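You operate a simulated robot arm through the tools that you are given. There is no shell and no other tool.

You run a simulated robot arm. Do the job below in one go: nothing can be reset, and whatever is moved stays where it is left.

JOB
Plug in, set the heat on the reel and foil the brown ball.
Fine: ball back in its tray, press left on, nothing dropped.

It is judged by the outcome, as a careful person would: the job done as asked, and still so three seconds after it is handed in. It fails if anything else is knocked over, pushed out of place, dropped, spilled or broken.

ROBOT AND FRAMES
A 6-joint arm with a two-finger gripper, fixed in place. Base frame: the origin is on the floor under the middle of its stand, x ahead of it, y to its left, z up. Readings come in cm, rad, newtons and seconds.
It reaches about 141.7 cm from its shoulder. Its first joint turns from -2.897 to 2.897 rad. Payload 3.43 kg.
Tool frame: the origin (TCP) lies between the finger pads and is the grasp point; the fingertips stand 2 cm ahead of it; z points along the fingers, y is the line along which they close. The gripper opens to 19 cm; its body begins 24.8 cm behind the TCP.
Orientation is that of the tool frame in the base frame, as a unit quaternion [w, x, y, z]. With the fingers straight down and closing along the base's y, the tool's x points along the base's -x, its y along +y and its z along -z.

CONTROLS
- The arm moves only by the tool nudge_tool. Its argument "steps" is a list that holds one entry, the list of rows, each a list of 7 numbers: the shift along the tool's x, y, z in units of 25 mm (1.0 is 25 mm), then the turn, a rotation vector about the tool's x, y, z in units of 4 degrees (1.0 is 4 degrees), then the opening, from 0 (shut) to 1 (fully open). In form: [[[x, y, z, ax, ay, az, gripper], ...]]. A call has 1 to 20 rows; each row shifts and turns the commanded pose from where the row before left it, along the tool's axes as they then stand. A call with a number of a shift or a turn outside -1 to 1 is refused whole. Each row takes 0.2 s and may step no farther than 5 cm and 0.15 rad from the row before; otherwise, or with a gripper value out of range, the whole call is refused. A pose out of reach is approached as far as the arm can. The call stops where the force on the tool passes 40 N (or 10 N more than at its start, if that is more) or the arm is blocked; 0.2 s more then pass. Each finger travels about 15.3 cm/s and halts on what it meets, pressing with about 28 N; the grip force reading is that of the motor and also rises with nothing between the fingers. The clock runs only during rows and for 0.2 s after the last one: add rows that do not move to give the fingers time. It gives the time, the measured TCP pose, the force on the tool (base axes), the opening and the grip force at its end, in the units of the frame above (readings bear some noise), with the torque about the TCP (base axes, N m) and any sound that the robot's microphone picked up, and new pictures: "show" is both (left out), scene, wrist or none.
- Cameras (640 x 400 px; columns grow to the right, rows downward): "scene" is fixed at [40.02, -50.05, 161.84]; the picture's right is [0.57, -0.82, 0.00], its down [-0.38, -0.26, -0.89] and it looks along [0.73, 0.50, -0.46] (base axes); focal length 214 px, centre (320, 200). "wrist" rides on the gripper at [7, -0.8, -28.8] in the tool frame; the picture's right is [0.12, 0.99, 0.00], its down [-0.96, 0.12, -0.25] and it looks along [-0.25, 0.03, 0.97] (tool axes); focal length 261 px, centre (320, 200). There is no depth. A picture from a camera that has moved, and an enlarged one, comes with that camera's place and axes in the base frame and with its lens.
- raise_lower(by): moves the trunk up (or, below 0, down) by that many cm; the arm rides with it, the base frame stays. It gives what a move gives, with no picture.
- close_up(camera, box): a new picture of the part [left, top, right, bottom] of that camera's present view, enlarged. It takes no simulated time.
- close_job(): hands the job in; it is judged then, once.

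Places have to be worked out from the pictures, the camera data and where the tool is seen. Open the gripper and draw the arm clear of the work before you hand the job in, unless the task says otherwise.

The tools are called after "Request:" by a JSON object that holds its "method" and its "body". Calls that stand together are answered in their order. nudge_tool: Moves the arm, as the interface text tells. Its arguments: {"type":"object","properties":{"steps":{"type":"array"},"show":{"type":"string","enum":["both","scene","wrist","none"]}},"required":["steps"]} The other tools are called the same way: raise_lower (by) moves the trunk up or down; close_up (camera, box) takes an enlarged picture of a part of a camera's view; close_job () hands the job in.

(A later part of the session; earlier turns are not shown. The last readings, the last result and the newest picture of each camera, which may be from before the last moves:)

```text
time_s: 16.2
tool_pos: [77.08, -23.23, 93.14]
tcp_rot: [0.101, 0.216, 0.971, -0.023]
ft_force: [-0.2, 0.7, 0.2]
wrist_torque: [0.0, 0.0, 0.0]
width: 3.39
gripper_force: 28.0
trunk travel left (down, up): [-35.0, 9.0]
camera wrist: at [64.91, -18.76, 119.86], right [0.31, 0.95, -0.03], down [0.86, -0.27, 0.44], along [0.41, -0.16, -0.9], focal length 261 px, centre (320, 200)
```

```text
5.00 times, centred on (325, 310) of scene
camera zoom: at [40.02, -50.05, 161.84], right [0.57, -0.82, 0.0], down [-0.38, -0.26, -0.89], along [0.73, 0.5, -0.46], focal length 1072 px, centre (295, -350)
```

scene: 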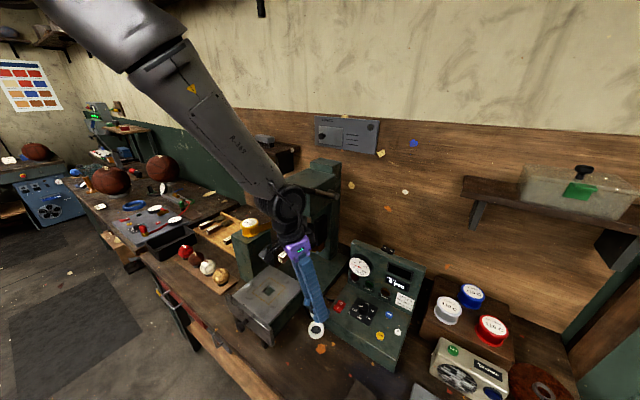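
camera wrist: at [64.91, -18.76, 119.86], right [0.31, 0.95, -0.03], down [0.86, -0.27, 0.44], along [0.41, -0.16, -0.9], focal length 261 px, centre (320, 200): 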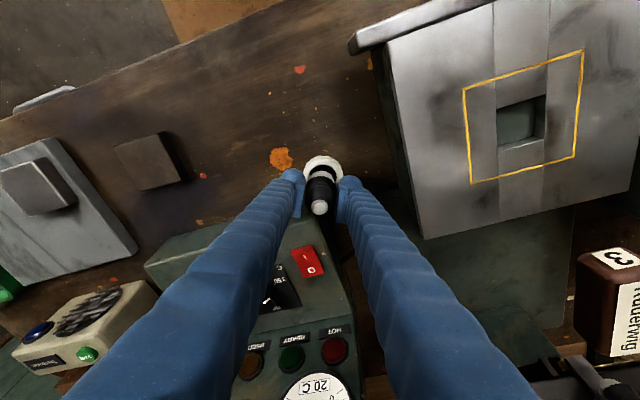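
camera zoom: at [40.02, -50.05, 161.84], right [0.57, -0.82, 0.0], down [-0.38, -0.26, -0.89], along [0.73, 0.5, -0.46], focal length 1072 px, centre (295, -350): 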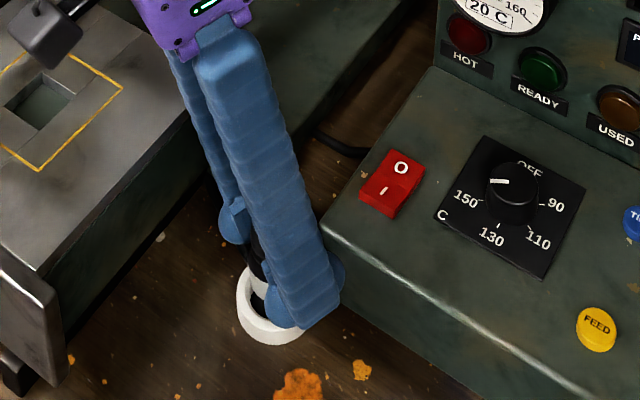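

The plug base is about 1.4 cm above the rim and slightly off, needing roughly -0.13 cm in x and +0.27 cm in y. I'll correct that and lower a further 1.2 cm, just short of entry.

Request:
{"method": "nudge_tool", "body": {"steps": [[[0.05, 0.076, 0.0, 0, 0, 0, 0.05], [0.07, 0, 0.225, 0, 0, 0, 0.05], [0.07, 0, 0.225, 0, 0, 0, 0.05], [0, 0, 0, 0, 0, 0, 0.05]]], "show": "wrist"}}

Request:
{"method": "close_up", "body": {"camera": "wrist", "box": [260, 125, 380, 215]}}

Request:
{"method": "close_up", "body": {"camera": "scene", "box": [290, 280, 350, 345]}}

```text
time_s: 17.2
tool_pos: [76.8, -22.76, 91.95]
tcp_rot: [0.101, 0.215, 0.971, -0.022]
ft_force: [-0.1, -0.5, -1.0]
wrist_torque: [-0.02, 0.0, -0.01]
width: 3.39
gripper_force: 27.8
trunk travel left (down, up): [-35.0, 9.0]
camera wrist: at [64.64, -18.36, 118.62], right [0.31, 0.95, -0.03], down [0.86, -0.27, 0.44], along [0.41, -0.16, -0.9], focal length 261 px, centre (320, 200)
```

wrist: 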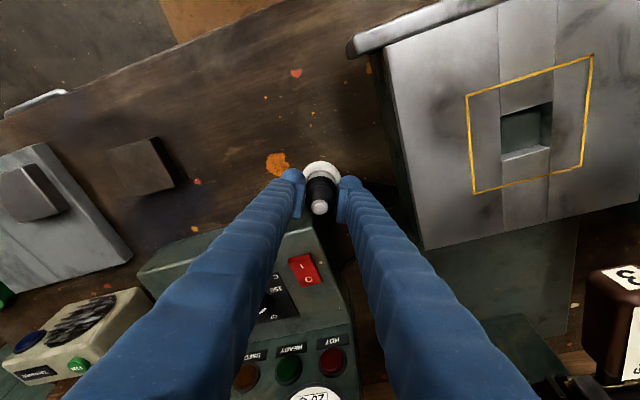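

```text
4.44 times, centred on (320, 170) of wrist
camera zoom: at [64.64, -18.36, 118.62], right [0.31, 0.95, -0.03], down [0.86, -0.27, 0.44], along [0.41, -0.16, -0.9], focal length 1158 px, centre (320, 333)
```

zoom: 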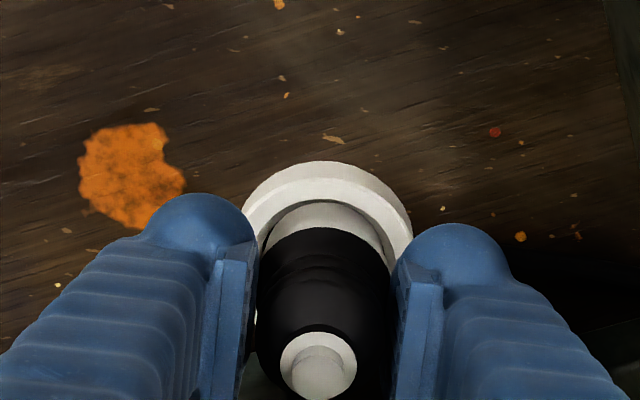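

```text
6.15 times, centred on (320, 312) of scene
camera zoom: at [40.02, -50.05, 161.84], right [0.57, -0.82, 0.0], down [-0.38, -0.26, -0.89], along [0.73, 0.5, -0.46], focal length 1320 px, centre (320, -492)
```

zoom: 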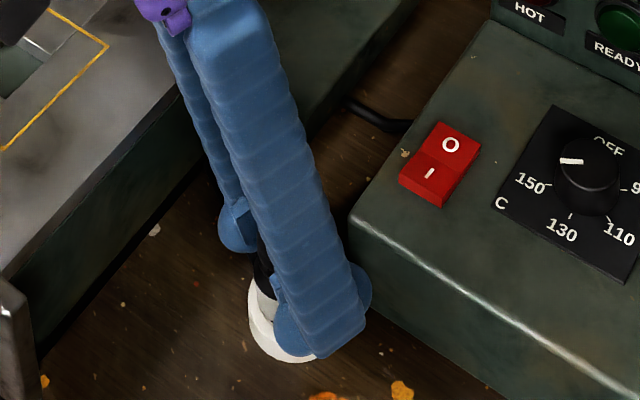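

The plug base is now right at the rim, with a residual offset of about +0.15 cm in x and -0.07 cm in y. Advancing along the tool axis 0.8 cm produces exactly that correction, so I'll ease down and watch the force.

Request:
{"method": "nudge_tool", "body": {"steps": [[[0, 0, 0.11, 0, 0, 0, 0.05], [0, 0, 0.11, 0, 0, 0, 0.05], [0, 0, 0.11, 0, 0, 0, 0.05], [0, 0, 0, 0, 0, 0, 0.05]]], "show": "wrist"}}

Request:
{"method": "close_up", "body": {"camera": "wrist", "box": [260, 125, 380, 215]}}

```text
time_s: 18.2
tool_pos: [76.94, -22.96, 91.19]
tcp_rot: [0.102, 0.215, 0.971, -0.022]
ft_force: [2.9, -0.6, 1.3]
wrist_torque: [-0.04, -0.04, -0.02]
width: 3.43
gripper_force: 28.1
trunk travel left (down, up): [-35.0, 9.0]
camera wrist: at [64.84, -18.43, 117.89], right [0.31, 0.95, -0.03], down [0.85, -0.27, 0.44], along [0.41, -0.16, -0.9], focal length 261 px, centre (320, 200)
```

wrist: 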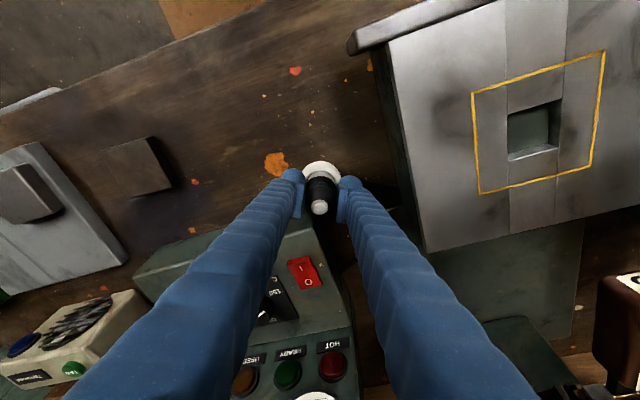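

```text
4.44 times, centred on (320, 170) of wrist
camera zoom: at [64.84, -18.43, 117.89], right [0.31, 0.95, -0.03], down [0.85, -0.27, 0.44], along [0.41, -0.16, -0.9], focal length 1158 px, centre (320, 333)
```

zoom: 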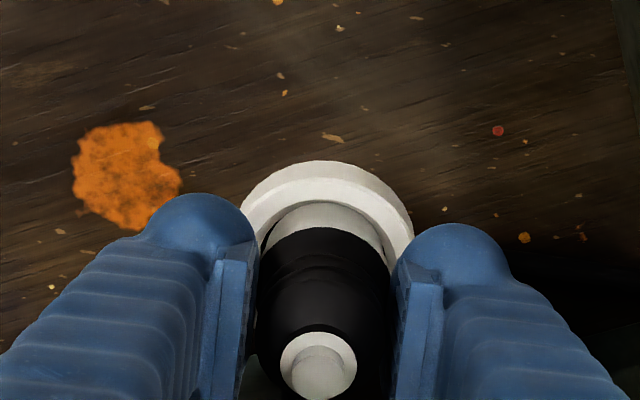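

The base has entered the rim with only a light lateral force of about 3 N. I'll continue down slowly.

Request:
{"method": "nudge_tool", "body": {"steps": [[[0, 0, 0.1, 0, 0, 0, 0.05], [0, 0, 0.1, 0, 0, 0, 0.05], [0, 0, 0, 0, 0, 0, 0.05]]], "show": "none"}}

Request:
{"method": "close_up", "body": {"camera": "wrist", "box": [260, 125, 380, 215]}}

Request:
{"method": "close_up", "body": {"camera": "scene", "box": [330, 240, 430, 330]}}

```text
time_s: 19.0
tool_pos: [77.11, -23.05, 90.61]
tcp_rot: [0.102, 0.216, 0.971, -0.023]
ft_force: [10.4, -8.9, -2.4]
wrist_torque: [-0.34, -0.41, 0.06]
width: 3.39
gripper_force: 28.0
trunk travel left (down, up): [-35.0, 9.0]
```

```text
4.44 times, centred on (320, 170) of wrist
camera zoom: at [64.99, -18.48, 117.36], right [0.31, 0.95, -0.02], down [0.85, -0.27, 0.44], along [0.41, -0.16, -0.9], focal length 1158 px, centre (320, 333)
```

zoom: 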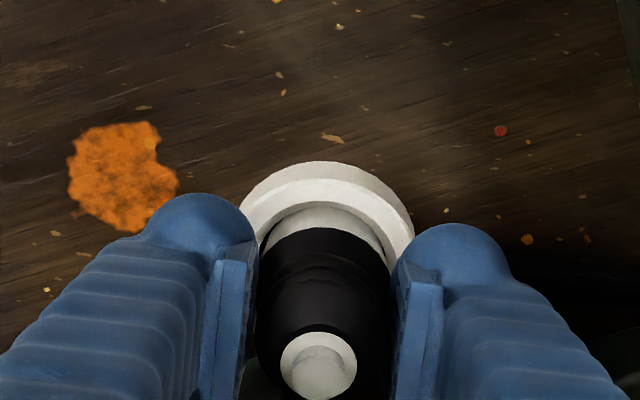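

```text
4.44 times, centred on (380, 285) of scene
camera zoom: at [40.02, -50.05, 161.84], right [0.57, -0.82, 0.0], down [-0.38, -0.26, -0.89], along [0.73, 0.5, -0.46], focal length 953 px, centre (53, -178)
```

zoom: 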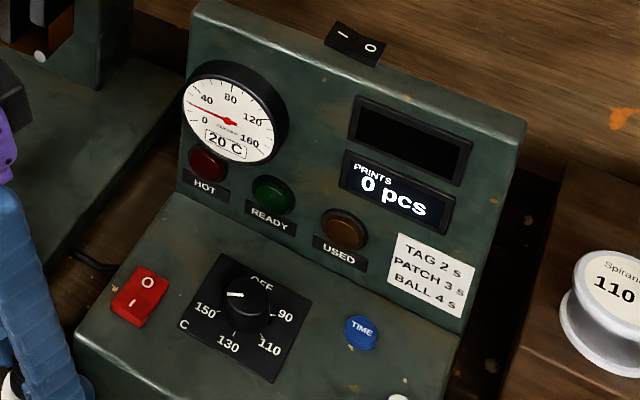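

The plug is pressing sideways on the socket wall with about 14 N. The torque puts the contact at the plug base, pushing it toward +x/-y. I'll shift about 1.3 mm that way and see whether the force relaxes.

Request:
{"method": "nudge_tool", "body": {"steps": [[[-0.05, -0.016, 0.011, 0, 0, 0, 0.05], [0, 0, 0, 0, 0, 0, 0.05]]], "show": "none"}}

```text
time_s: 19.6
tool_pos: [77.05, -22.93, 90.65]
tcp_rot: [0.102, 0.215, 0.971, -0.022]
ft_force: [8.6, -2.2, -0.2]
wrist_torque: [-0.11, -0.29, 0.0]
width: 3.38
gripper_force: 27.7
trunk travel left (down, up): [-35.0, 9.0]
```

The force dropped, so the direction is right. I'll move slightly further, mainly in +x.

Request:
{"method": "nudge_tool", "body": {"steps": [[[-0.058, 0.0145, 0.012, 0, 0, 0, 0.05], [0, 0, 0, 0, 0, 0, 0.05]]], "show": "none"}}

```text
time_s: 20.2
tool_pos: [77.15, -23.03, 90.72]
tcp_rot: [0.101, 0.215, 0.971, -0.023]
ft_force: [0.2, 0.5, -0.9]
wrist_torque: [-0.01, 0.0, 0.0]
width: 3.4
gripper_force: 28.2
trunk travel left (down, up): [-35.0, 9.0]
```

The lateral force is now zero, so the plug is centred. I'll continue straight down until it seats.

Request:
{"method": "nudge_tool", "body": {"steps": [[[0.025, 0, 0.117, 0, 0, 0, 0.05], [0.025, 0, 0.117, 0, 0, 0, 0.05], [0, 0, 0, 0, 0, 0, 0.05]]], "show": "none"}}

Request:
{"method": "close_up", "body": {"camera": "scene", "box": [330, 240, 430, 330]}}

Request:
{"method": "close_up", "body": {"camera": "wrist", "box": [260, 125, 380, 215]}}

```text
time_s: 21.0
tool_pos: [77.02, -23.06, 90.04]
tcp_rot: [0.101, 0.216, 0.971, -0.023]
ft_force: [-1.5, 2.7, 3.5]
wrist_torque: [0.1, 0.05, -0.01]
width: 3.39
gripper_force: 27.9
trunk travel left (down, up): [-35.0, 9.0]
```

```text
4.44 times, centred on (380, 285) of scene
camera zoom: at [40.02, -50.05, 161.84], right [0.57, -0.82, 0.0], down [-0.38, -0.26, -0.89], along [0.73, 0.5, -0.46], focal length 953 px, centre (53, -178)
```

zoom: 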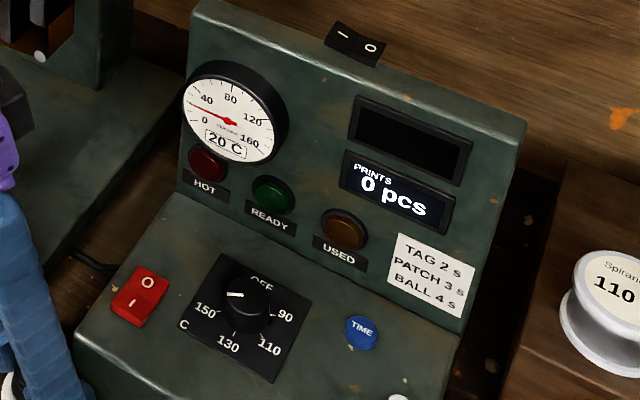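

```text
4.44 times, centred on (320, 170) of wrist
camera zoom: at [65.07, -18.57, 116.76], right [0.31, 0.95, -0.03], down [0.86, -0.27, 0.44], along [0.41, -0.16, -0.9], focal length 1158 px, centre (320, 333)
```

zoom: 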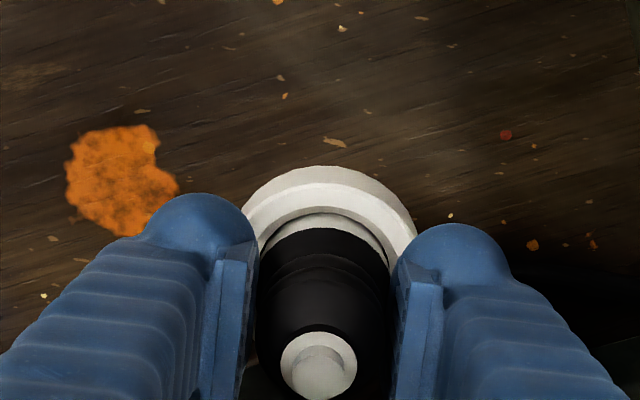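

Now there's an upward force of 3.5 N, so it's nearly seated. I'll press down a little more.

Request:
{"method": "nudge_tool", "body": {"steps": [[[0.017, 0, 0.078, 0, 0, 0, 0.05], [0.017, 0, 0.078, 0, 0, 0, 0.05], [0, 0, 0, 0, 0, 0, 0.05]]], "show": "none"}}

Request:
{"method": "close_up", "body": {"camera": "wrist", "box": [260, 125, 380, 215]}}

Request:
{"method": "close_up", "body": {"camera": "scene", "box": [290, 270, 350, 345]}}

```text
time_s: 21.8
tool_pos: [77.04, -23.08, 89.91]
tcp_rot: [0.103, 0.215, 0.971, -0.022]
ft_force: [-8.9, 0.1, 27.0]
wrist_torque: [0.12, 0.44, -0.03]
width: 3.38
gripper_force: 27.7
trunk travel left (down, up): [-35.0, 9.0]
```

```text
4.44 times, centred on (320, 170) of wrist
camera zoom: at [65.0, -18.55, 116.62], right [0.31, 0.95, -0.02], down [0.85, -0.27, 0.44], along [0.41, -0.16, -0.9], focal length 1158 px, centre (320, 333)
```

zoom: 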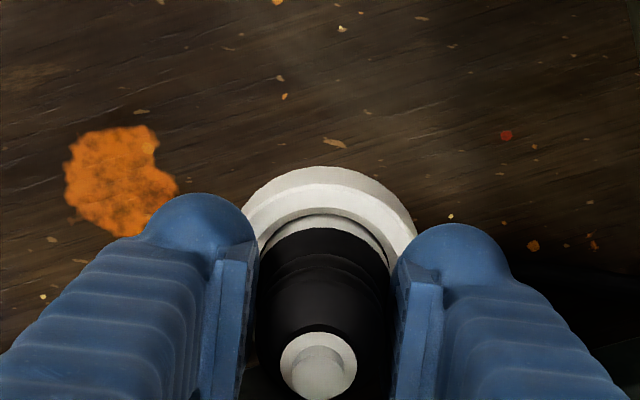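

```text
5.33 times, centred on (320, 308) of scene
camera zoom: at [40.02, -50.05, 161.84], right [0.57, -0.82, 0.0], down [-0.38, -0.26, -0.89], along [0.73, 0.5, -0.46], focal length 1144 px, centre (320, -373)
```

zoom: 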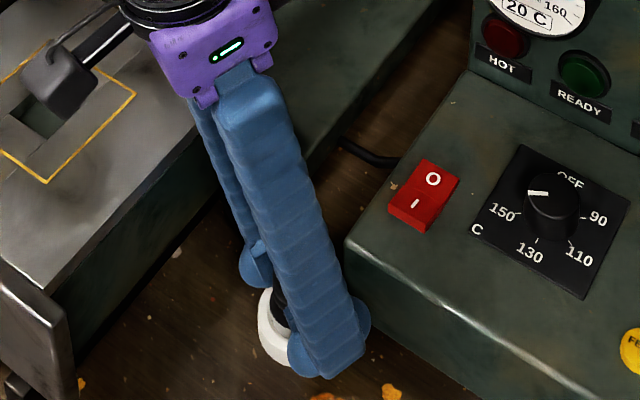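

The upward force reached 27 N with the base at bench level, so the plug is seated. I'll ease the pressure off, open the fingers slightly and rise straight up to check it.

Request:
{"method": "nudge_tool", "body": {"steps": [[[-0.017, 0, -0.08, 0, 0, 0, 0.05], [0, 0, 0, 0, 0, 0, 0.15], [0, 0, 0, 0, 0, 0, 0.28], [0, 0, 0, 0, 0, 0, 0.28], [-0.083, 0, -0.39, 0, 0, 0, 0.28], [-0.166, 0, -0.78, 0, 0, 0, 0.28], [-0.166, 0, -0.78, 0, 0, 0, 0.28], [-0.166, 0, -0.78, 0, 0, 0, 0.28], [-0.166, 0, -0.78, 0, 0, 0, 0.28], [-0.166, 0, -0.78, 0, 0, 0, 0.28], [0, 0, 0, 0, 0, 0, 0.28]]], "show": "both"}}

Request:
{"method": "close_up", "body": {"camera": "wrist", "box": [260, 115, 380, 205]}}

Request:
{"method": "close_up", "body": {"camera": "scene", "box": [290, 240, 430, 350]}}

```text
time_s: 24.2
tool_pos: [77.2, -23.12, 100.82]
tcp_rot: [0.101, 0.215, 0.971, -0.022]
ft_force: [-0.4, 0.7, -0.2]
wrist_torque: [-0.03, 0.02, 0.0]
width: 5.35
gripper_force: 0.1
trunk travel left (down, up): [-35.0, 9.0]
camera wrist: at [65.13, -18.6, 127.59], right [0.31, 0.95, -0.03], down [0.86, -0.27, 0.44], along [0.41, -0.16, -0.9], focal length 261 px, centre (320, 200)
```

scene: 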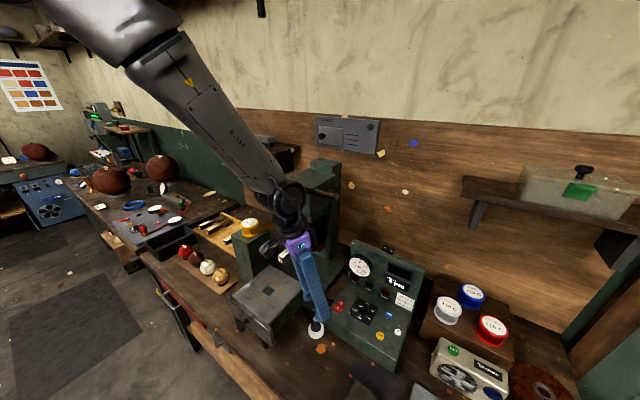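
wrist: 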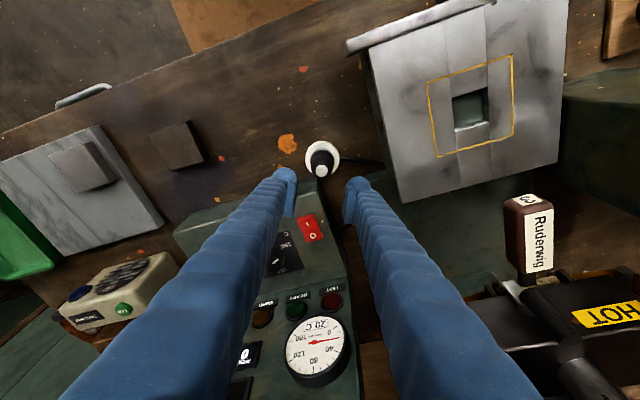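

```text
4.44 times, centred on (320, 160) of wrist
camera zoom: at [65.13, -18.6, 127.59], right [0.31, 0.95, -0.03], down [0.86, -0.27, 0.44], along [0.41, -0.16, -0.9], focal length 1158 px, centre (320, 378)
```

zoom: 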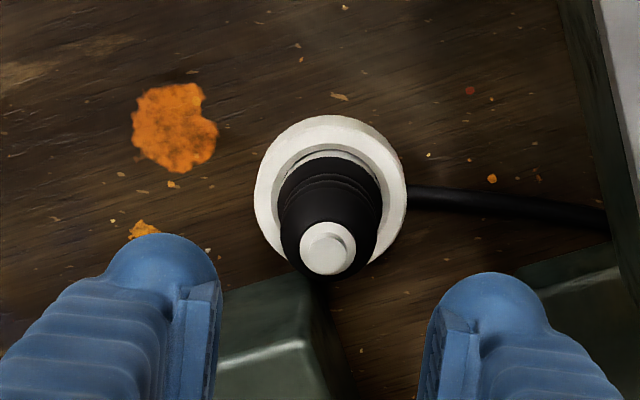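

```text
3.64 times, centred on (360, 295) of scene
camera zoom: at [40.02, -50.05, 161.84], right [0.57, -0.82, 0.0], down [-0.38, -0.26, -0.89], along [0.73, 0.5, -0.46], focal length 780 px, centre (174, -146)
```

zoom: 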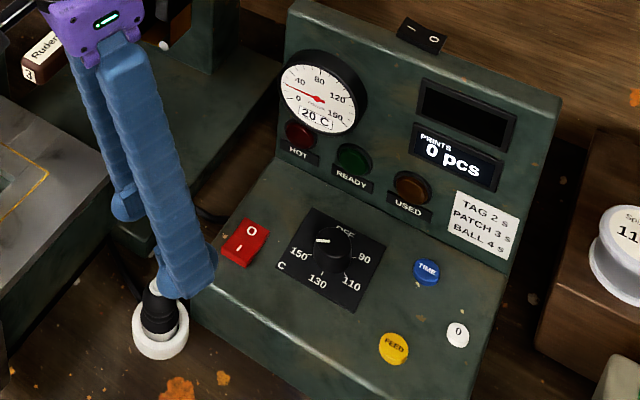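

The plug is seated upright in the socket. Next is the red rocker, so I'll take a close look at it and the knob.

Request:
{"method": "close_up", "body": {"camera": "scene", "box": [328, 290, 388, 328]}}

Request:
{"method": "close_up", "body": {"camera": "wrist", "box": [260, 200, 350, 280]}}

Request:
{"method": "close_up", "body": {"camera": "wrist", "box": [440, 180, 640, 400]}}

```text
10.53 times, centred on (358, 309) of scene
camera zoom: at [40.02, -50.05, 161.84], right [0.57, -0.82, 0.0], down [-0.38, -0.26, -0.89], along [0.73, 0.5, -0.46], focal length 2258 px, centre (-80, -947)
```

zoom: 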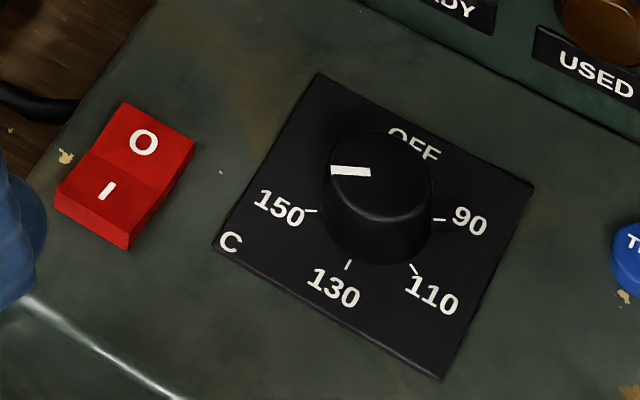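

```text
5.00 times, centred on (305, 240) of wrist
camera zoom: at [65.13, -18.6, 127.59], right [0.31, 0.95, -0.03], down [0.86, -0.27, 0.44], along [0.41, -0.16, -0.9], focal length 1303 px, centre (395, 0)
```

zoom: 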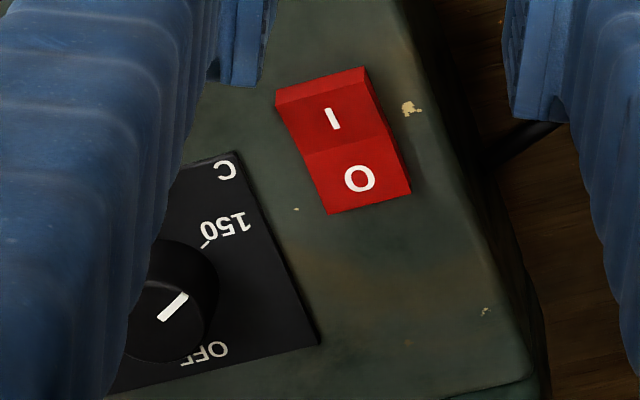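

```text
1.82 times, centred on (540, 290) of wrist
camera zoom: at [65.13, -18.6, 127.59], right [0.31, 0.95, -0.03], down [0.86, -0.27, 0.44], along [0.41, -0.16, -0.9], focal length 474 px, centre (-80, 36)
```

zoom: 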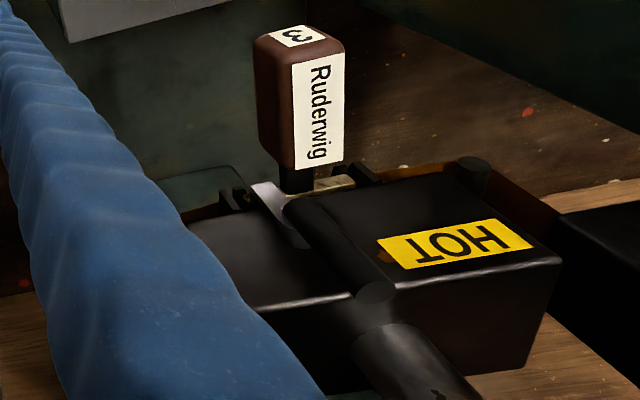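

The red rocker's I half is raised at about (83.3,-27.4,95), so it is off and needs pressing there. The knob mark points at 150 and has to go to 130. I'll look at the fingertip shape to decide how to press.

Request:
{"method": "close_up", "body": {"camera": "scene", "box": [295, 285, 340, 330]}}

Request:
{"method": "close_up", "body": {"camera": "wrist", "box": [255, 155, 385, 240]}}

```text
8.89 times, centred on (318, 308) of scene
camera zoom: at [40.02, -50.05, 161.84], right [0.57, -0.82, 0.0], down [-0.38, -0.26, -0.89], along [0.73, 0.5, -0.46], focal length 1906 px, centre (342, -756)
```

zoom: 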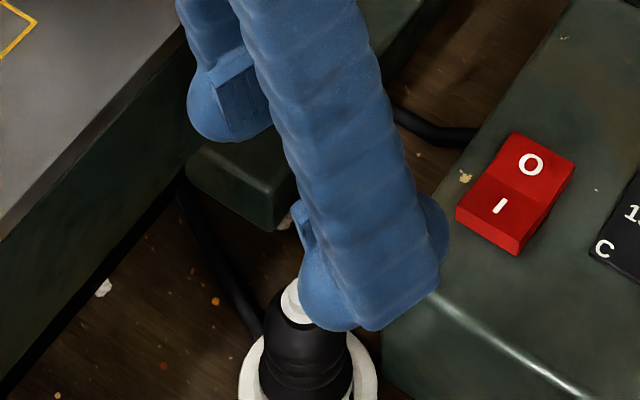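

```text
4.71 times, centred on (320, 198) of wrist
camera zoom: at [65.13, -18.6, 127.59], right [0.31, 0.95, -0.03], down [0.86, -0.27, 0.44], along [0.41, -0.16, -0.9], focal length 1227 px, centre (320, 212)
```

zoom: 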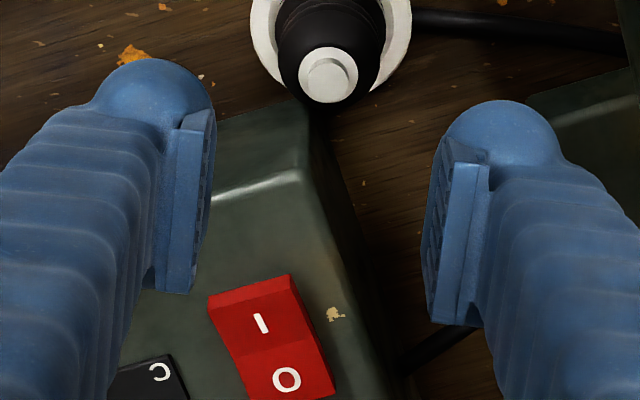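

I'll close the fingers and turn back to zero yaw, keeping the 12° lean, and hover just above the I half of the red rocker.

Request:
{"method": "nudge_tool", "body": {"steps": [[[0, 0, 0, 0, 0, 0, 0.0], [0, 0, 0, -0.186, 0, -0.873, 0.0], [0, 0, 0, -0.186, 0, -0.873, 0.0], [0, 0, 0, -0.186, 0, -0.873, 0.0], [0, 0, 0, -0.186, 0, -0.873, 0.0], [0, 0, 0, -0.186, 0, -0.873, 0.0], [0, 0, 0, -0.186, 0, -0.873, 0.0], [0, 0, 0, -0.186, 0, -0.873, 0.0], [-0.735, -0.573, 0.197, 0, 0, 0, 0.0], [-0.735, -0.573, 0.197, 0, 0, 0, 0.0], [-0.735, -0.573, 0.197, 0, 0, 0, 0.0], [0, 0, 0, 0, 0, 0, 0.0]]], "show": "both"}}

Request:
{"method": "close_up", "body": {"camera": "scene", "box": [300, 265, 390, 345]}}

Request:
{"method": "close_up", "body": {"camera": "wrist", "box": [255, 145, 385, 240]}}

```text
time_s: 26.8
tool_pos: [83.0, -27.47, 100.58]
tcp_rot: [0.105, 0.0, 0.995, 0.0]
ft_force: [0.1, -0.3, -0.2]
wrist_torque: [-0.01, -0.04, 0.0]
width: 0.0
gripper_force: 27.8
trunk travel left (down, up): [-35.0, 9.0]
camera wrist: at [70.08, -28.4, 127.3], right [-0.12, 0.99, -0.03], down [0.89, 0.12, 0.44], along [0.44, 0.03, -0.9], focal length 261 px, centre (320, 200)
```

scene: 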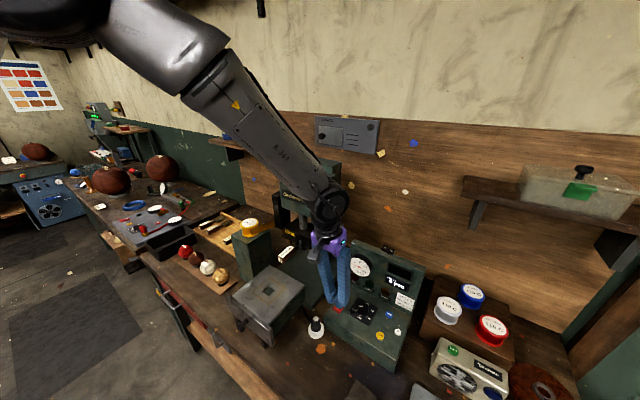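
wrist: 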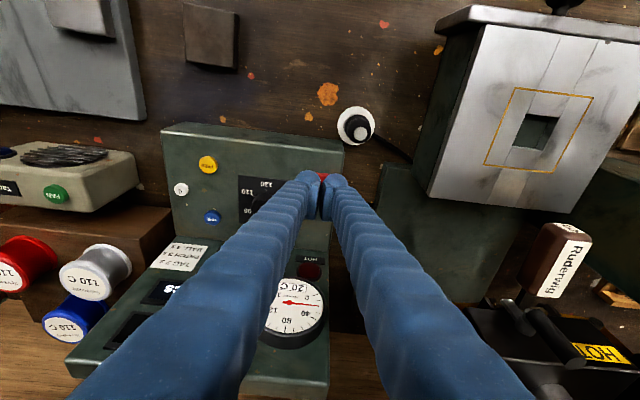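

```text
5.00 times, centred on (345, 305) of scene
camera zoom: at [40.02, -50.05, 161.84], right [0.57, -0.82, 0.0], down [-0.38, -0.26, -0.89], along [0.73, 0.5, -0.46], focal length 1072 px, centre (195, -325)
```

zoom: 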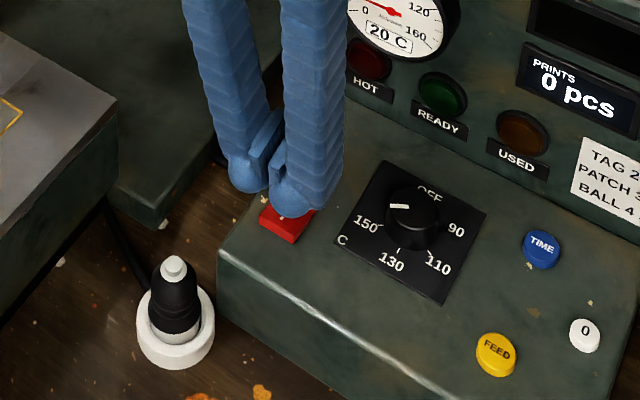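

```text
4.21 times, centred on (320, 192) of wrist
camera zoom: at [70.08, -28.4, 127.3], right [-0.12, 0.99, -0.03], down [0.89, 0.12, 0.44], along [0.44, 0.03, -0.9], focal length 1098 px, centre (320, 232)
```

zoom: 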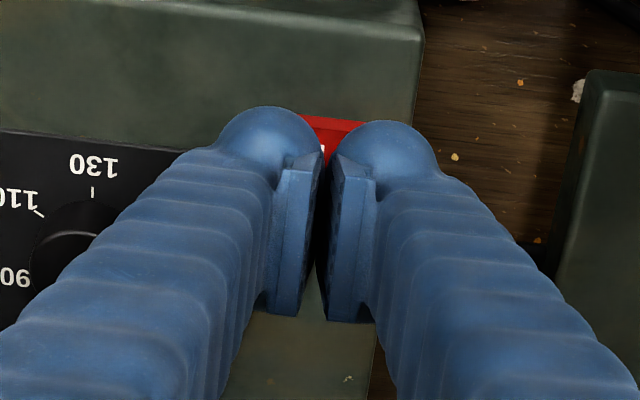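

The closed fingertips are over the rocker's I half. I'll lower quickly for 3 cm, then slowly until it clicks, watching force and sound.

Request:
{"method": "nudge_tool", "body": {"steps": [[[0.083, 0, 0.391, 0, 0, 0, 0.0], [0.083, 0, 0.391, 0, 0, 0, 0.0], [0.083, 0, 0.391, 0, 0, 0, 0.0], [0.0125, 0, 0.0587, 0, 0, 0, 0.0], [0.0125, 0, 0.0587, 0, 0, 0, 0.0], [0.0125, 0, 0.0587, 0, 0, 0, 0.0], [0, 0, 0, 0, 0, 0, 0.0]]], "show": "scene"}}

Request:
{"method": "close_up", "body": {"camera": "scene", "box": [320, 240, 430, 335]}}

```text
time_s: 28.4
tool_pos: [83.07, -27.28, 97.14]
tcp_rot: [0.103, 0.0, 0.995, 0.0]
ft_force: [-0.6, -0.4, 0.3]
wrist_torque: [0.01, -0.03, -0.05]
width: 0.0
gripper_force: 27.6
trunk travel left (down, up): [-35.0, 9.0]
```

scene: 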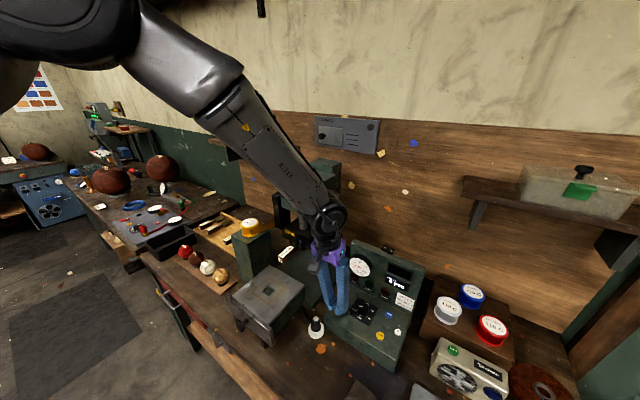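

```text
4.21 times, centred on (375, 288) of scene
camera zoom: at [40.02, -50.05, 161.84], right [0.57, -0.82, 0.0], down [-0.38, -0.26, -0.89], along [0.73, 0.5, -0.46], focal length 903 px, centre (88, -168)
```

zoom: 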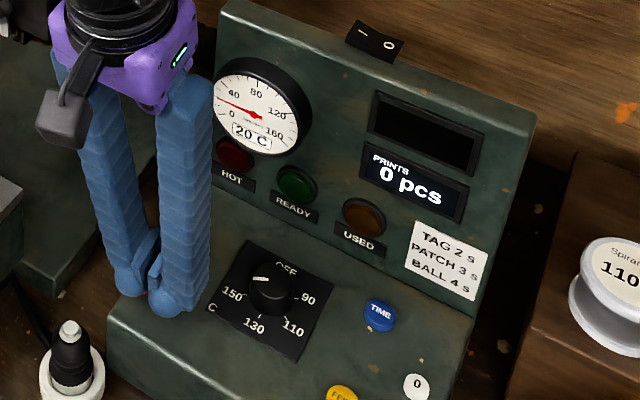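

No contact yet at z≈97. I'll continue down in small steps.

Request:
{"method": "nudge_tool", "body": {"steps": [[[0.0125, 0, 0.0587, 0, 0, 0, 0.0], [0.0125, 0, 0.0587, 0, 0, 0, 0.0], [0.0125, 0, 0.0587, 0, 0, 0, 0.0], [0.0125, 0, 0.0587, 0, 0, 0, 0.0], [0, 0, 0, 0, 0, 0, 0.0]]], "show": "none"}}

Request:
{"method": "close_up", "body": {"camera": "scene", "box": [320, 240, 430, 335]}}

```text
time_s: 29.6
tool_pos: [82.9, -27.21, 96.61]
tcp_rot: [0.104, 0.0, 0.995, 0.0]
ft_force: [-0.5, -0.7, -0.6]
wrist_torque: [0.02, -0.01, -0.01]
width: 0.02
gripper_force: 27.7
trunk travel left (down, up): [-35.0, 9.0]
```

```text
4.21 times, centred on (375, 288) of scene
camera zoom: at [40.02, -50.05, 161.84], right [0.57, -0.82, 0.0], down [-0.38, -0.26, -0.89], along [0.73, 0.5, -0.46], focal length 903 px, centre (88, -168)
```

zoom: 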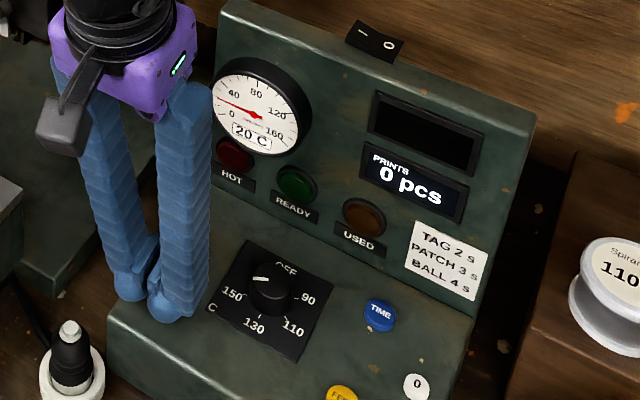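

Request:
{"method": "nudge_tool", "body": {"steps": [[[0.0125, 0, 0.0587, 0, 0, 0, 0.0], [0.0125, 0, 0.0587, 0, 0, 0, 0.0], [0, 0, 0, 0, 0, 0, 0.0]]], "show": "none"}}

Request:
{"method": "close_up", "body": {"camera": "wrist", "box": [255, 130, 385, 230]}}

Request:
{"method": "close_up", "body": {"camera": "scene", "box": [325, 290, 370, 325]}}

```text
time_s: 30.4
tool_pos: [82.99, -27.32, 96.25]
tcp_rot: [0.104, -0.001, 0.995, 0.0]
ft_force: [-0.3, 0.2, 0.3]
wrist_torque: [-0.01, 0.03, 0.0]
width: 0.0
gripper_force: 28.1
trunk travel left (down, up): [-35.0, 9.0]
```

```text
4.00 times, centred on (320, 180) of wrist
camera zoom: at [70.07, -28.35, 122.96], right [-0.12, 0.99, -0.02], down [0.89, 0.11, 0.44], along [0.44, 0.03, -0.9], focal length 1043 px, centre (320, 280)
```

zoom: 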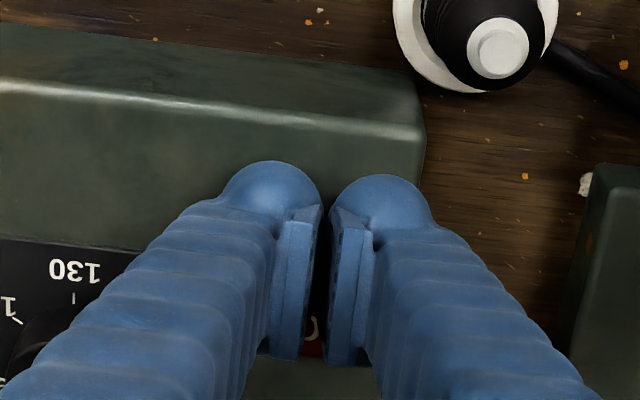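

```text
11.43 times, centred on (348, 308) of scene
camera zoom: at [40.02, -50.05, 161.84], right [0.57, -0.82, 0.0], down [-0.38, -0.26, -0.89], along [0.73, 0.5, -0.46], focal length 2451 px, centre (6, -1029)
```

zoom: 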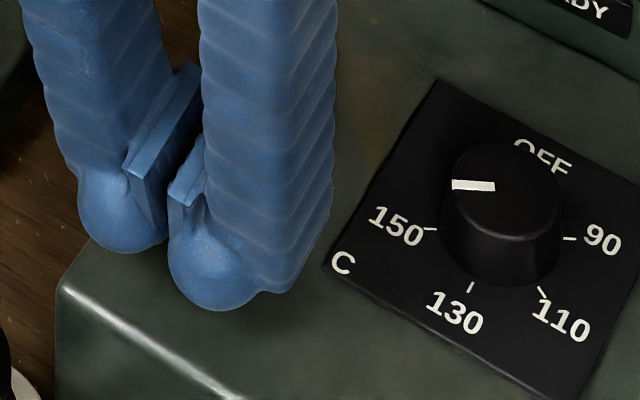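

No contact yet. The rounded tip bulbs sit toward the robot side, about 1 cm in front of the rocker. I'll raise a little, lean to 24° so only the bulbs touch, shift forward 0.9 cm and lower again.

Request:
{"method": "nudge_tool", "body": {"steps": [[[-0.166, 0, -0.782, 0, 0, 0, 0.0], [0, 0, 0, 0, -1, 0, 0.0], [0, 0, 0, 0, -1, 0, 0.0], [0, 0, 0, 0, -1, 0, 0.0], [-0.329, 0, 0.146, 0, 0, 0, 0.0], [0.106, 0, 0.2375, 0, 0, 0, 0.0], [0, 0, 0, 0, 0, 0, 0.0]]], "show": "none"}}

Request:
{"method": "close_up", "body": {"camera": "scene", "box": [325, 285, 370, 325]}}

Request:
{"method": "close_up", "body": {"camera": "wrist", "box": [255, 130, 385, 230]}}

```text
time_s: 32.0
tool_pos: [83.99, -26.99, 97.56]
tcp_rot: [0.207, 0.001, 0.978, -0.001]
ft_force: [-0.5, 0.4, 0.1]
wrist_torque: [0.01, -0.01, 0.02]
width: 0.01
gripper_force: 28.1
out of reach, approached as far as the arm can: row 4
trunk travel left (down, up): [-35.0, 9.0]
```

```text
10.00 times, centred on (348, 305) of scene
camera zoom: at [40.02, -50.05, 161.84], right [0.57, -0.82, 0.0], down [-0.38, -0.26, -0.89], along [0.73, 0.5, -0.46], focal length 2145 px, centre (45, -850)
```

zoom: 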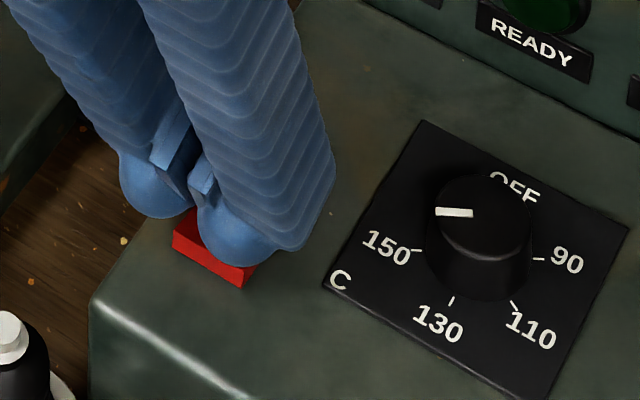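

```text
4.00 times, centred on (320, 180) of wrist
camera zoom: at [65.84, -27.96, 121.03], right [-0.11, 0.99, -0.05], down [0.78, 0.11, 0.62], along [0.62, 0.03, -0.79], focal length 1043 px, centre (320, 280)
```

zoom: 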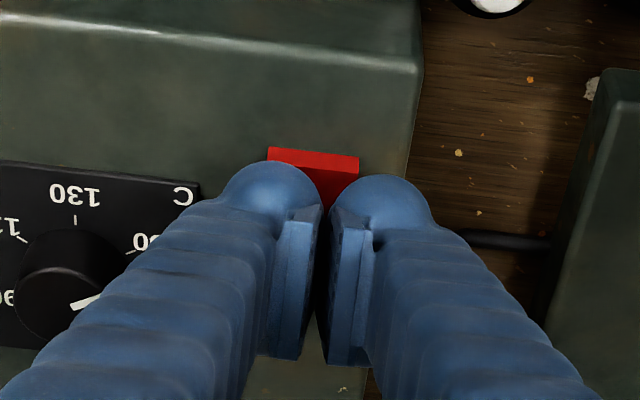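

The bulbs are now over the rocker's I half. I'll lower in small steps.

Request:
{"method": "nudge_tool", "body": {"steps": [[[0.0244, 0, 0.0548, 0, 0, 0, 0.0], [0.0244, 0, 0.0548, 0, 0, 0, 0.0], [0.0244, 0, 0.0548, 0, 0, 0, 0.0], [0.0244, 0, 0.0548, 0, 0, 0, 0.0], [0, 0, 0, 0, 0, 0, 0.0]]], "show": "none"}}

Request:
{"method": "close_up", "body": {"camera": "scene", "box": [325, 240, 430, 325]}}

```text
time_s: 33.2
tool_pos: [84.04, -26.94, 96.89]
tcp_rot: [0.208, 0.0, 0.978, 0.0]
ft_force: [-0.5, -0.2, 0.1]
wrist_torque: [0.02, -0.04, 0.01]
width: 0.0
gripper_force: 28.0
trunk travel left (down, up): [-35.0, 9.0]
```

```text
4.71 times, centred on (378, 282) of scene
camera zoom: at [40.02, -50.05, 161.84], right [0.57, -0.82, 0.0], down [-0.38, -0.26, -0.89], along [0.73, 0.5, -0.46], focal length 1009 px, centre (49, -188)
```

zoom: 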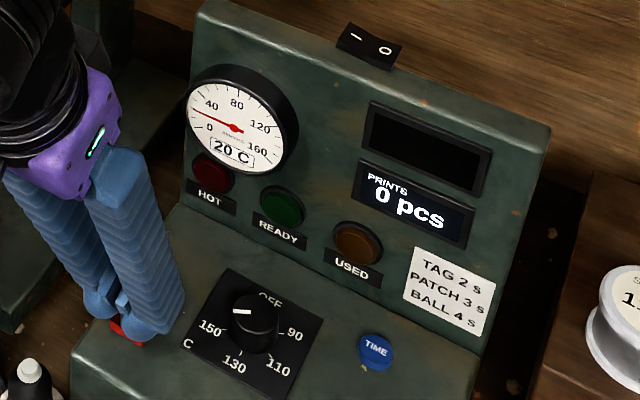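

Request:
{"method": "nudge_tool", "body": {"steps": [[[0.0244, 0, 0.0548, 0, 0, 0, 0.0], [0.0244, 0, 0.0548, 0, 0, 0, 0.0], [0.0244, 0, 0.0548, 0, 0, 0, 0.0], [0.0244, 0, 0.0548, 0, 0, 0, 0.0], [0, 0, 0, 0, 0, 0, 0.0]]], "show": "none"}}

Request:
{"method": "close_up", "body": {"camera": "scene", "box": [325, 240, 430, 325]}}

Request:
{"method": "close_up", "body": {"camera": "wrist", "box": [255, 130, 385, 230]}}

```text
time_s: 34.4
tool_pos: [84.12, -26.95, 96.49]
tcp_rot: [0.208, 0.0, 0.978, -0.001]
ft_force: [0.6, -0.3, 1.5]
wrist_torque: [-0.03, 0.0, -0.04]
width: 0.0
gripper_force: 28.5
trunk travel left (down, up): [-35.0, 9.0]
```

```text
4.71 times, centred on (378, 282) of scene
camera zoom: at [40.02, -50.05, 161.84], right [0.57, -0.82, 0.0], down [-0.38, -0.26, -0.89], along [0.73, 0.5, -0.46], focal length 1009 px, centre (49, -188)
```

zoom: 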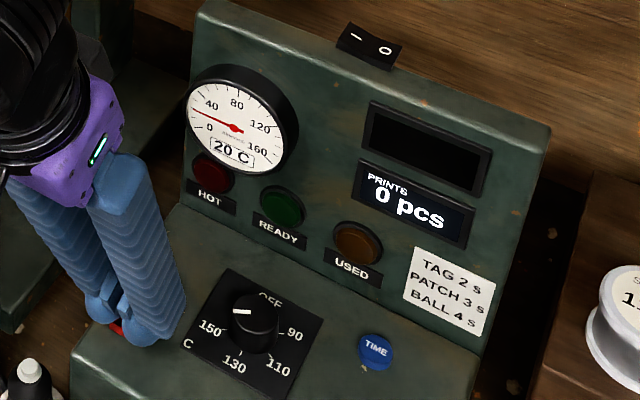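

```text
4.00 times, centred on (320, 180) of wrist
camera zoom: at [65.91, -28.0, 119.93], right [-0.11, 0.99, -0.05], down [0.78, 0.12, 0.62], along [0.62, 0.03, -0.79], focal length 1043 px, centre (320, 280)
```

zoom: 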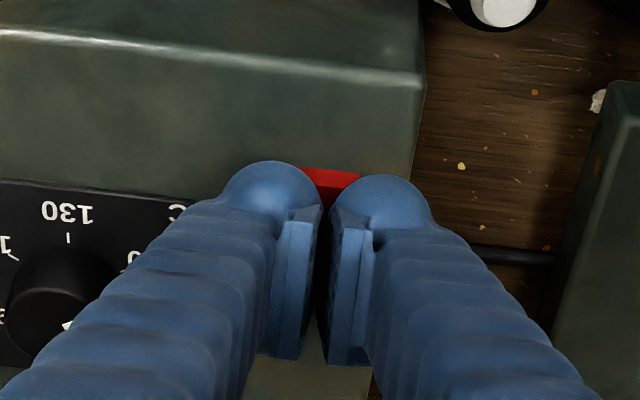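

Light contact is starting, at about 1.5 N. I'll continue in small steps.

Request:
{"method": "nudge_tool", "body": {"steps": [[[0.0244, 0, 0.0548, 0, 0, 0, 0.0], [0.0244, 0, 0.0548, 0, 0, 0, 0.0], [0.0244, 0, 0.0548, 0, 0, 0, 0.0], [0, 0, 0, 0, 0, 0, 0.0]]], "show": "none"}}

Request:
{"method": "close_up", "body": {"camera": "scene", "box": [325, 240, 430, 325]}}

```text
time_s: 35.4
tool_pos: [84.12, -26.96, 96.01]
tcp_rot: [0.208, 0.0, 0.978, -0.001]
ft_force: [-0.7, -2.7, 12.4]
wrist_torque: [-0.22, 0.1, 0.06]
width: 0.0
gripper_force: 28.1
trunk travel left (down, up): [-35.0, 9.0]
```

```text
4.71 times, centred on (378, 282) of scene
camera zoom: at [40.02, -50.05, 161.84], right [0.57, -0.82, 0.0], down [-0.38, -0.26, -0.89], along [0.73, 0.5, -0.46], focal length 1009 px, centre (49, -188)
```

zoom: 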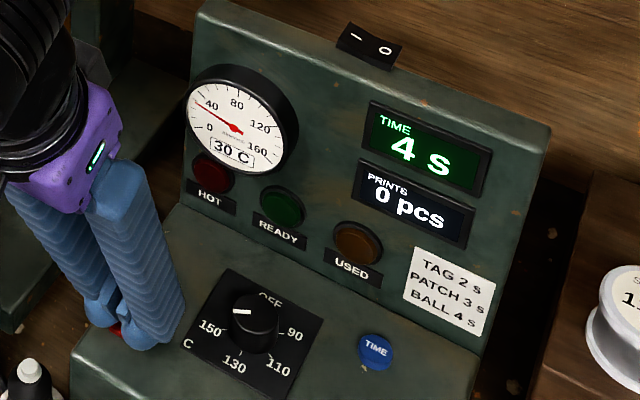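

The press is on. TIME already reads 4 s, which matches BALL, and it is heating. Now the knob: I'll raise, set the lean to about 10° to match the panel slope, and hover above the knob at roughly (87.4,-35) with the fingers opened.

Request:
{"method": "nudge_tool", "body": {"steps": [[[-0.434, 0, -0.974, 0, 0, 0, 0.0], [-0.434, 0, -0.974, 0, 0, 0, 0.0], [-0.434, 0, -0.974, 0, 0, 0, 0.0], [0, 0, 0, 0, 1, 0, 0.2], [0, 0, 0, 0, 1, 0, 0.35], [0, 0, 0, 0, 1, 0, 0.35], [0, 0, 0, 0, 0.5, 0, 0.35], [-0.3325, -0.8, -0.043, 0, 0, 0, 0.35], [-0.3325, -0.8, -0.043, 0, 0, 0, 0.35], [-0.3325, -0.8, -0.043, 0, 0, 0, 0.35], [-0.3325, -0.8, -0.043, 0, 0, 0, 0.35], [0, 0, 0, 0, 0, 0, 0.35]]], "show": "both"}}

Request:
{"method": "close_up", "body": {"camera": "wrist", "box": [240, 130, 400, 240]}}

Request:
{"method": "close_up", "body": {"camera": "scene", "box": [320, 240, 430, 335]}}

```text
time_s: 38.0
tool_pos: [87.34, -34.86, 105.13]
tcp_rot: [0.086, 0.0, 0.996, 0.0]
ft_force: [0.3, -0.1, -0.9]
wrist_torque: [0.05, -0.02, 0.01]
width: 6.63
gripper_force: 0.1
trunk travel left (down, up): [-35.0, 9.0]
camera wrist: at [75.31, -35.94, 132.3], right [-0.12, 0.99, -0.02], down [0.9, 0.11, 0.41], along [0.41, 0.03, -0.91], focal length 261 px, centre (320, 200)
```

scene: 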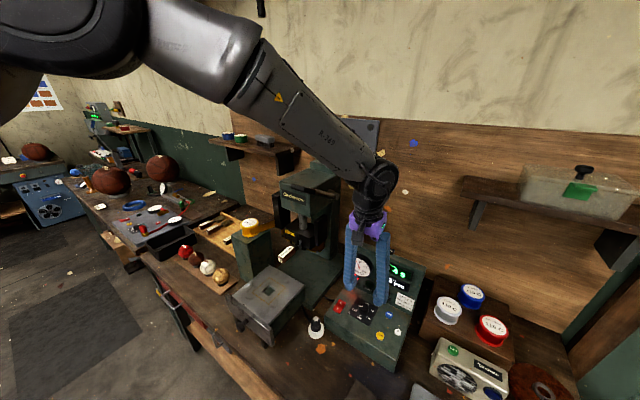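
wrist: 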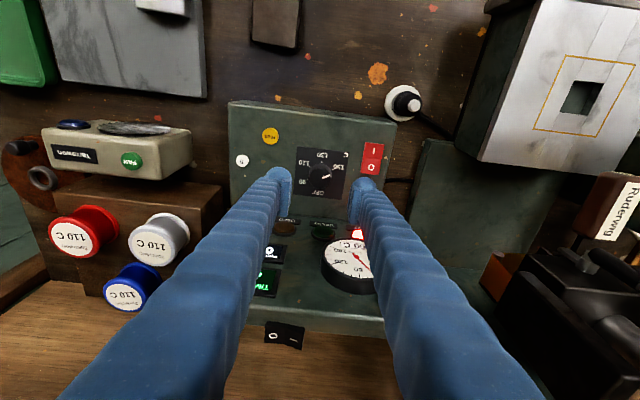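

```text
3.64 times, centred on (320, 185) of wrist
camera zoom: at [75.31, -35.94, 132.3], right [-0.12, 0.99, -0.02], down [0.9, 0.11, 0.41], along [0.41, 0.03, -0.91], focal length 948 px, centre (320, 254)
```

zoom: 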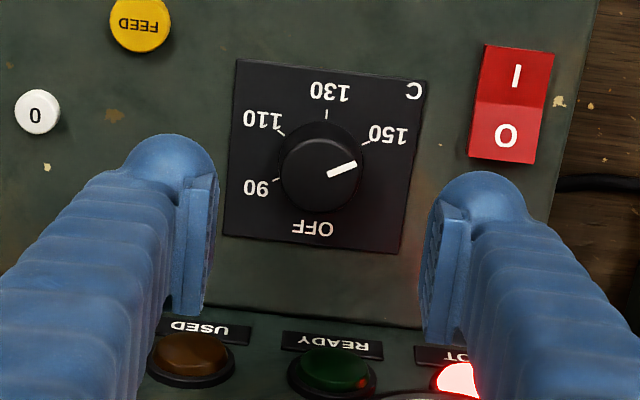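

```text
4.21 times, centred on (375, 288) of scene
camera zoom: at [40.02, -50.05, 161.84], right [0.57, -0.82, 0.0], down [-0.38, -0.26, -0.89], along [0.73, 0.5, -0.46], focal length 903 px, centre (88, -168)
```

zoom: 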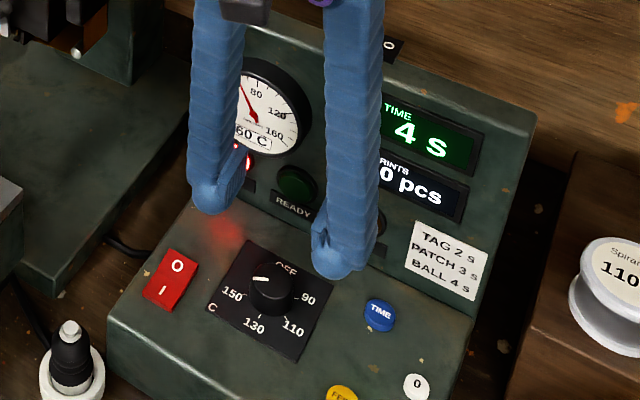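

Temperature is about 60 C with HOT lit. The dial has 60° spacing with the mark on 150, and 130 is one step counter-clockwise seen from above. The knob axis lies 1.24 cm to the robot side of my tool axis, so I'll shift, pre-turn +30° and lower around the knob with the fingers open.

Request:
{"method": "nudge_tool", "body": {"steps": [[[0.496, -0.036, 0, 0, 0, 0, 0.33], [0, 0, 0, 0, 0, 0.9375, 0.33], [0, 0, 0, 0, 0, 0.9375, 0.33], [0, 0, 0, 0, 0, 0.9375, 0.33], [0, 0, 0, 0, 0, 0.9375, 0.33], [0, 0, 0, 0, 0, 0.9375, 0.33], [0, 0, 0, 0, 0, 0.9375, 0.33], [0, 0, 0, 0, 0, 0.9375, 0.33], [0, 0, 0, 0, 0, 0.9375, 0.33], [0, 0, 0.78, 0, 0, 0, 0.33], [0, 0, 0.78, 0, 0, 0, 0.33], [0, 0, 0.5, 0, 0, 0, 0.33], [0, 0, 0, 0, 0, 0, 0.33]]], "show": "both"}}

Request:
{"method": "close_up", "body": {"camera": "wrist", "box": [240, 130, 400, 240]}}

Request:
{"method": "close_up", "body": {"camera": "scene", "box": [320, 240, 430, 335]}}

```text
time_s: 40.8
tool_pos: [86.75, -35.02, 99.56]
tcp_rot: [0.084, 0.258, 0.962, 0.022]
ft_force: [0.8, -0.2, -0.4]
wrist_torque: [0.01, 0.01, -0.01]
width: 6.26
gripper_force: 0.0
trunk travel left (down, up): [-35.0, 9.0]
camera wrist: at [75.36, -32.37, 126.85], right [0.39, 0.92, 0.07], down [0.83, -0.38, 0.4], along [0.39, -0.1, -0.91], focal length 261 px, centre (320, 200)
```

scene: 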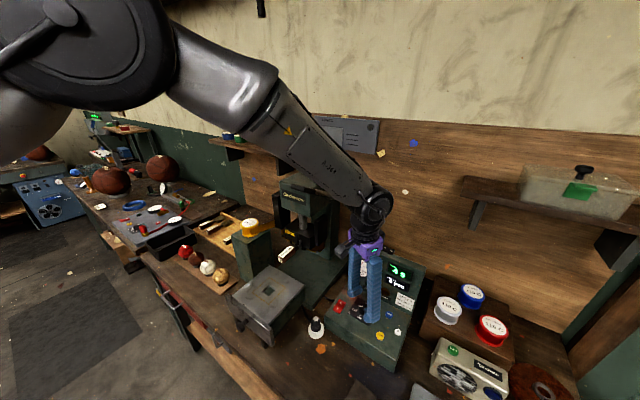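
wrist: 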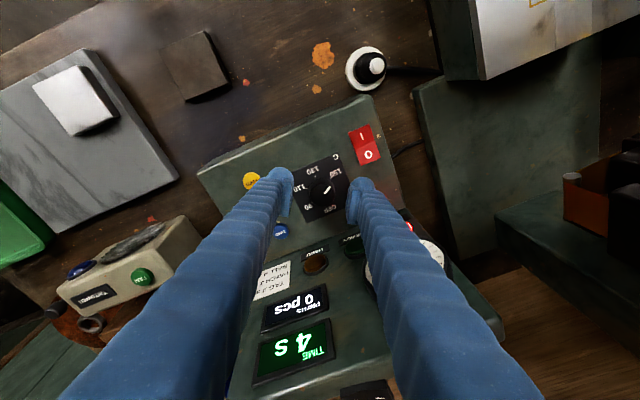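

```text
3.64 times, centred on (320, 185) of wrist
camera zoom: at [75.36, -32.37, 126.85], right [0.39, 0.92, 0.07], down [0.83, -0.38, 0.4], along [0.39, -0.1, -0.91], focal length 948 px, centre (320, 254)
```

zoom: 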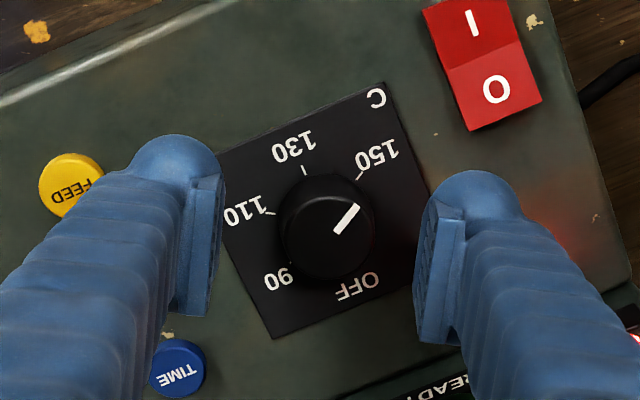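

```text
4.21 times, centred on (375, 288) of scene
camera zoom: at [40.02, -50.05, 161.84], right [0.57, -0.82, 0.0], down [-0.38, -0.26, -0.89], along [0.73, 0.5, -0.46], focal length 903 px, centre (88, -168)
```

zoom: 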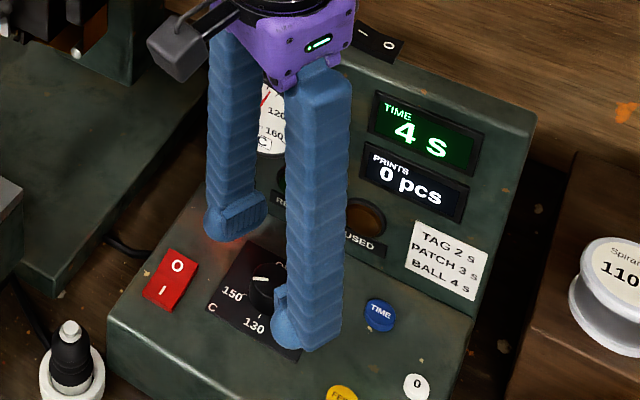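

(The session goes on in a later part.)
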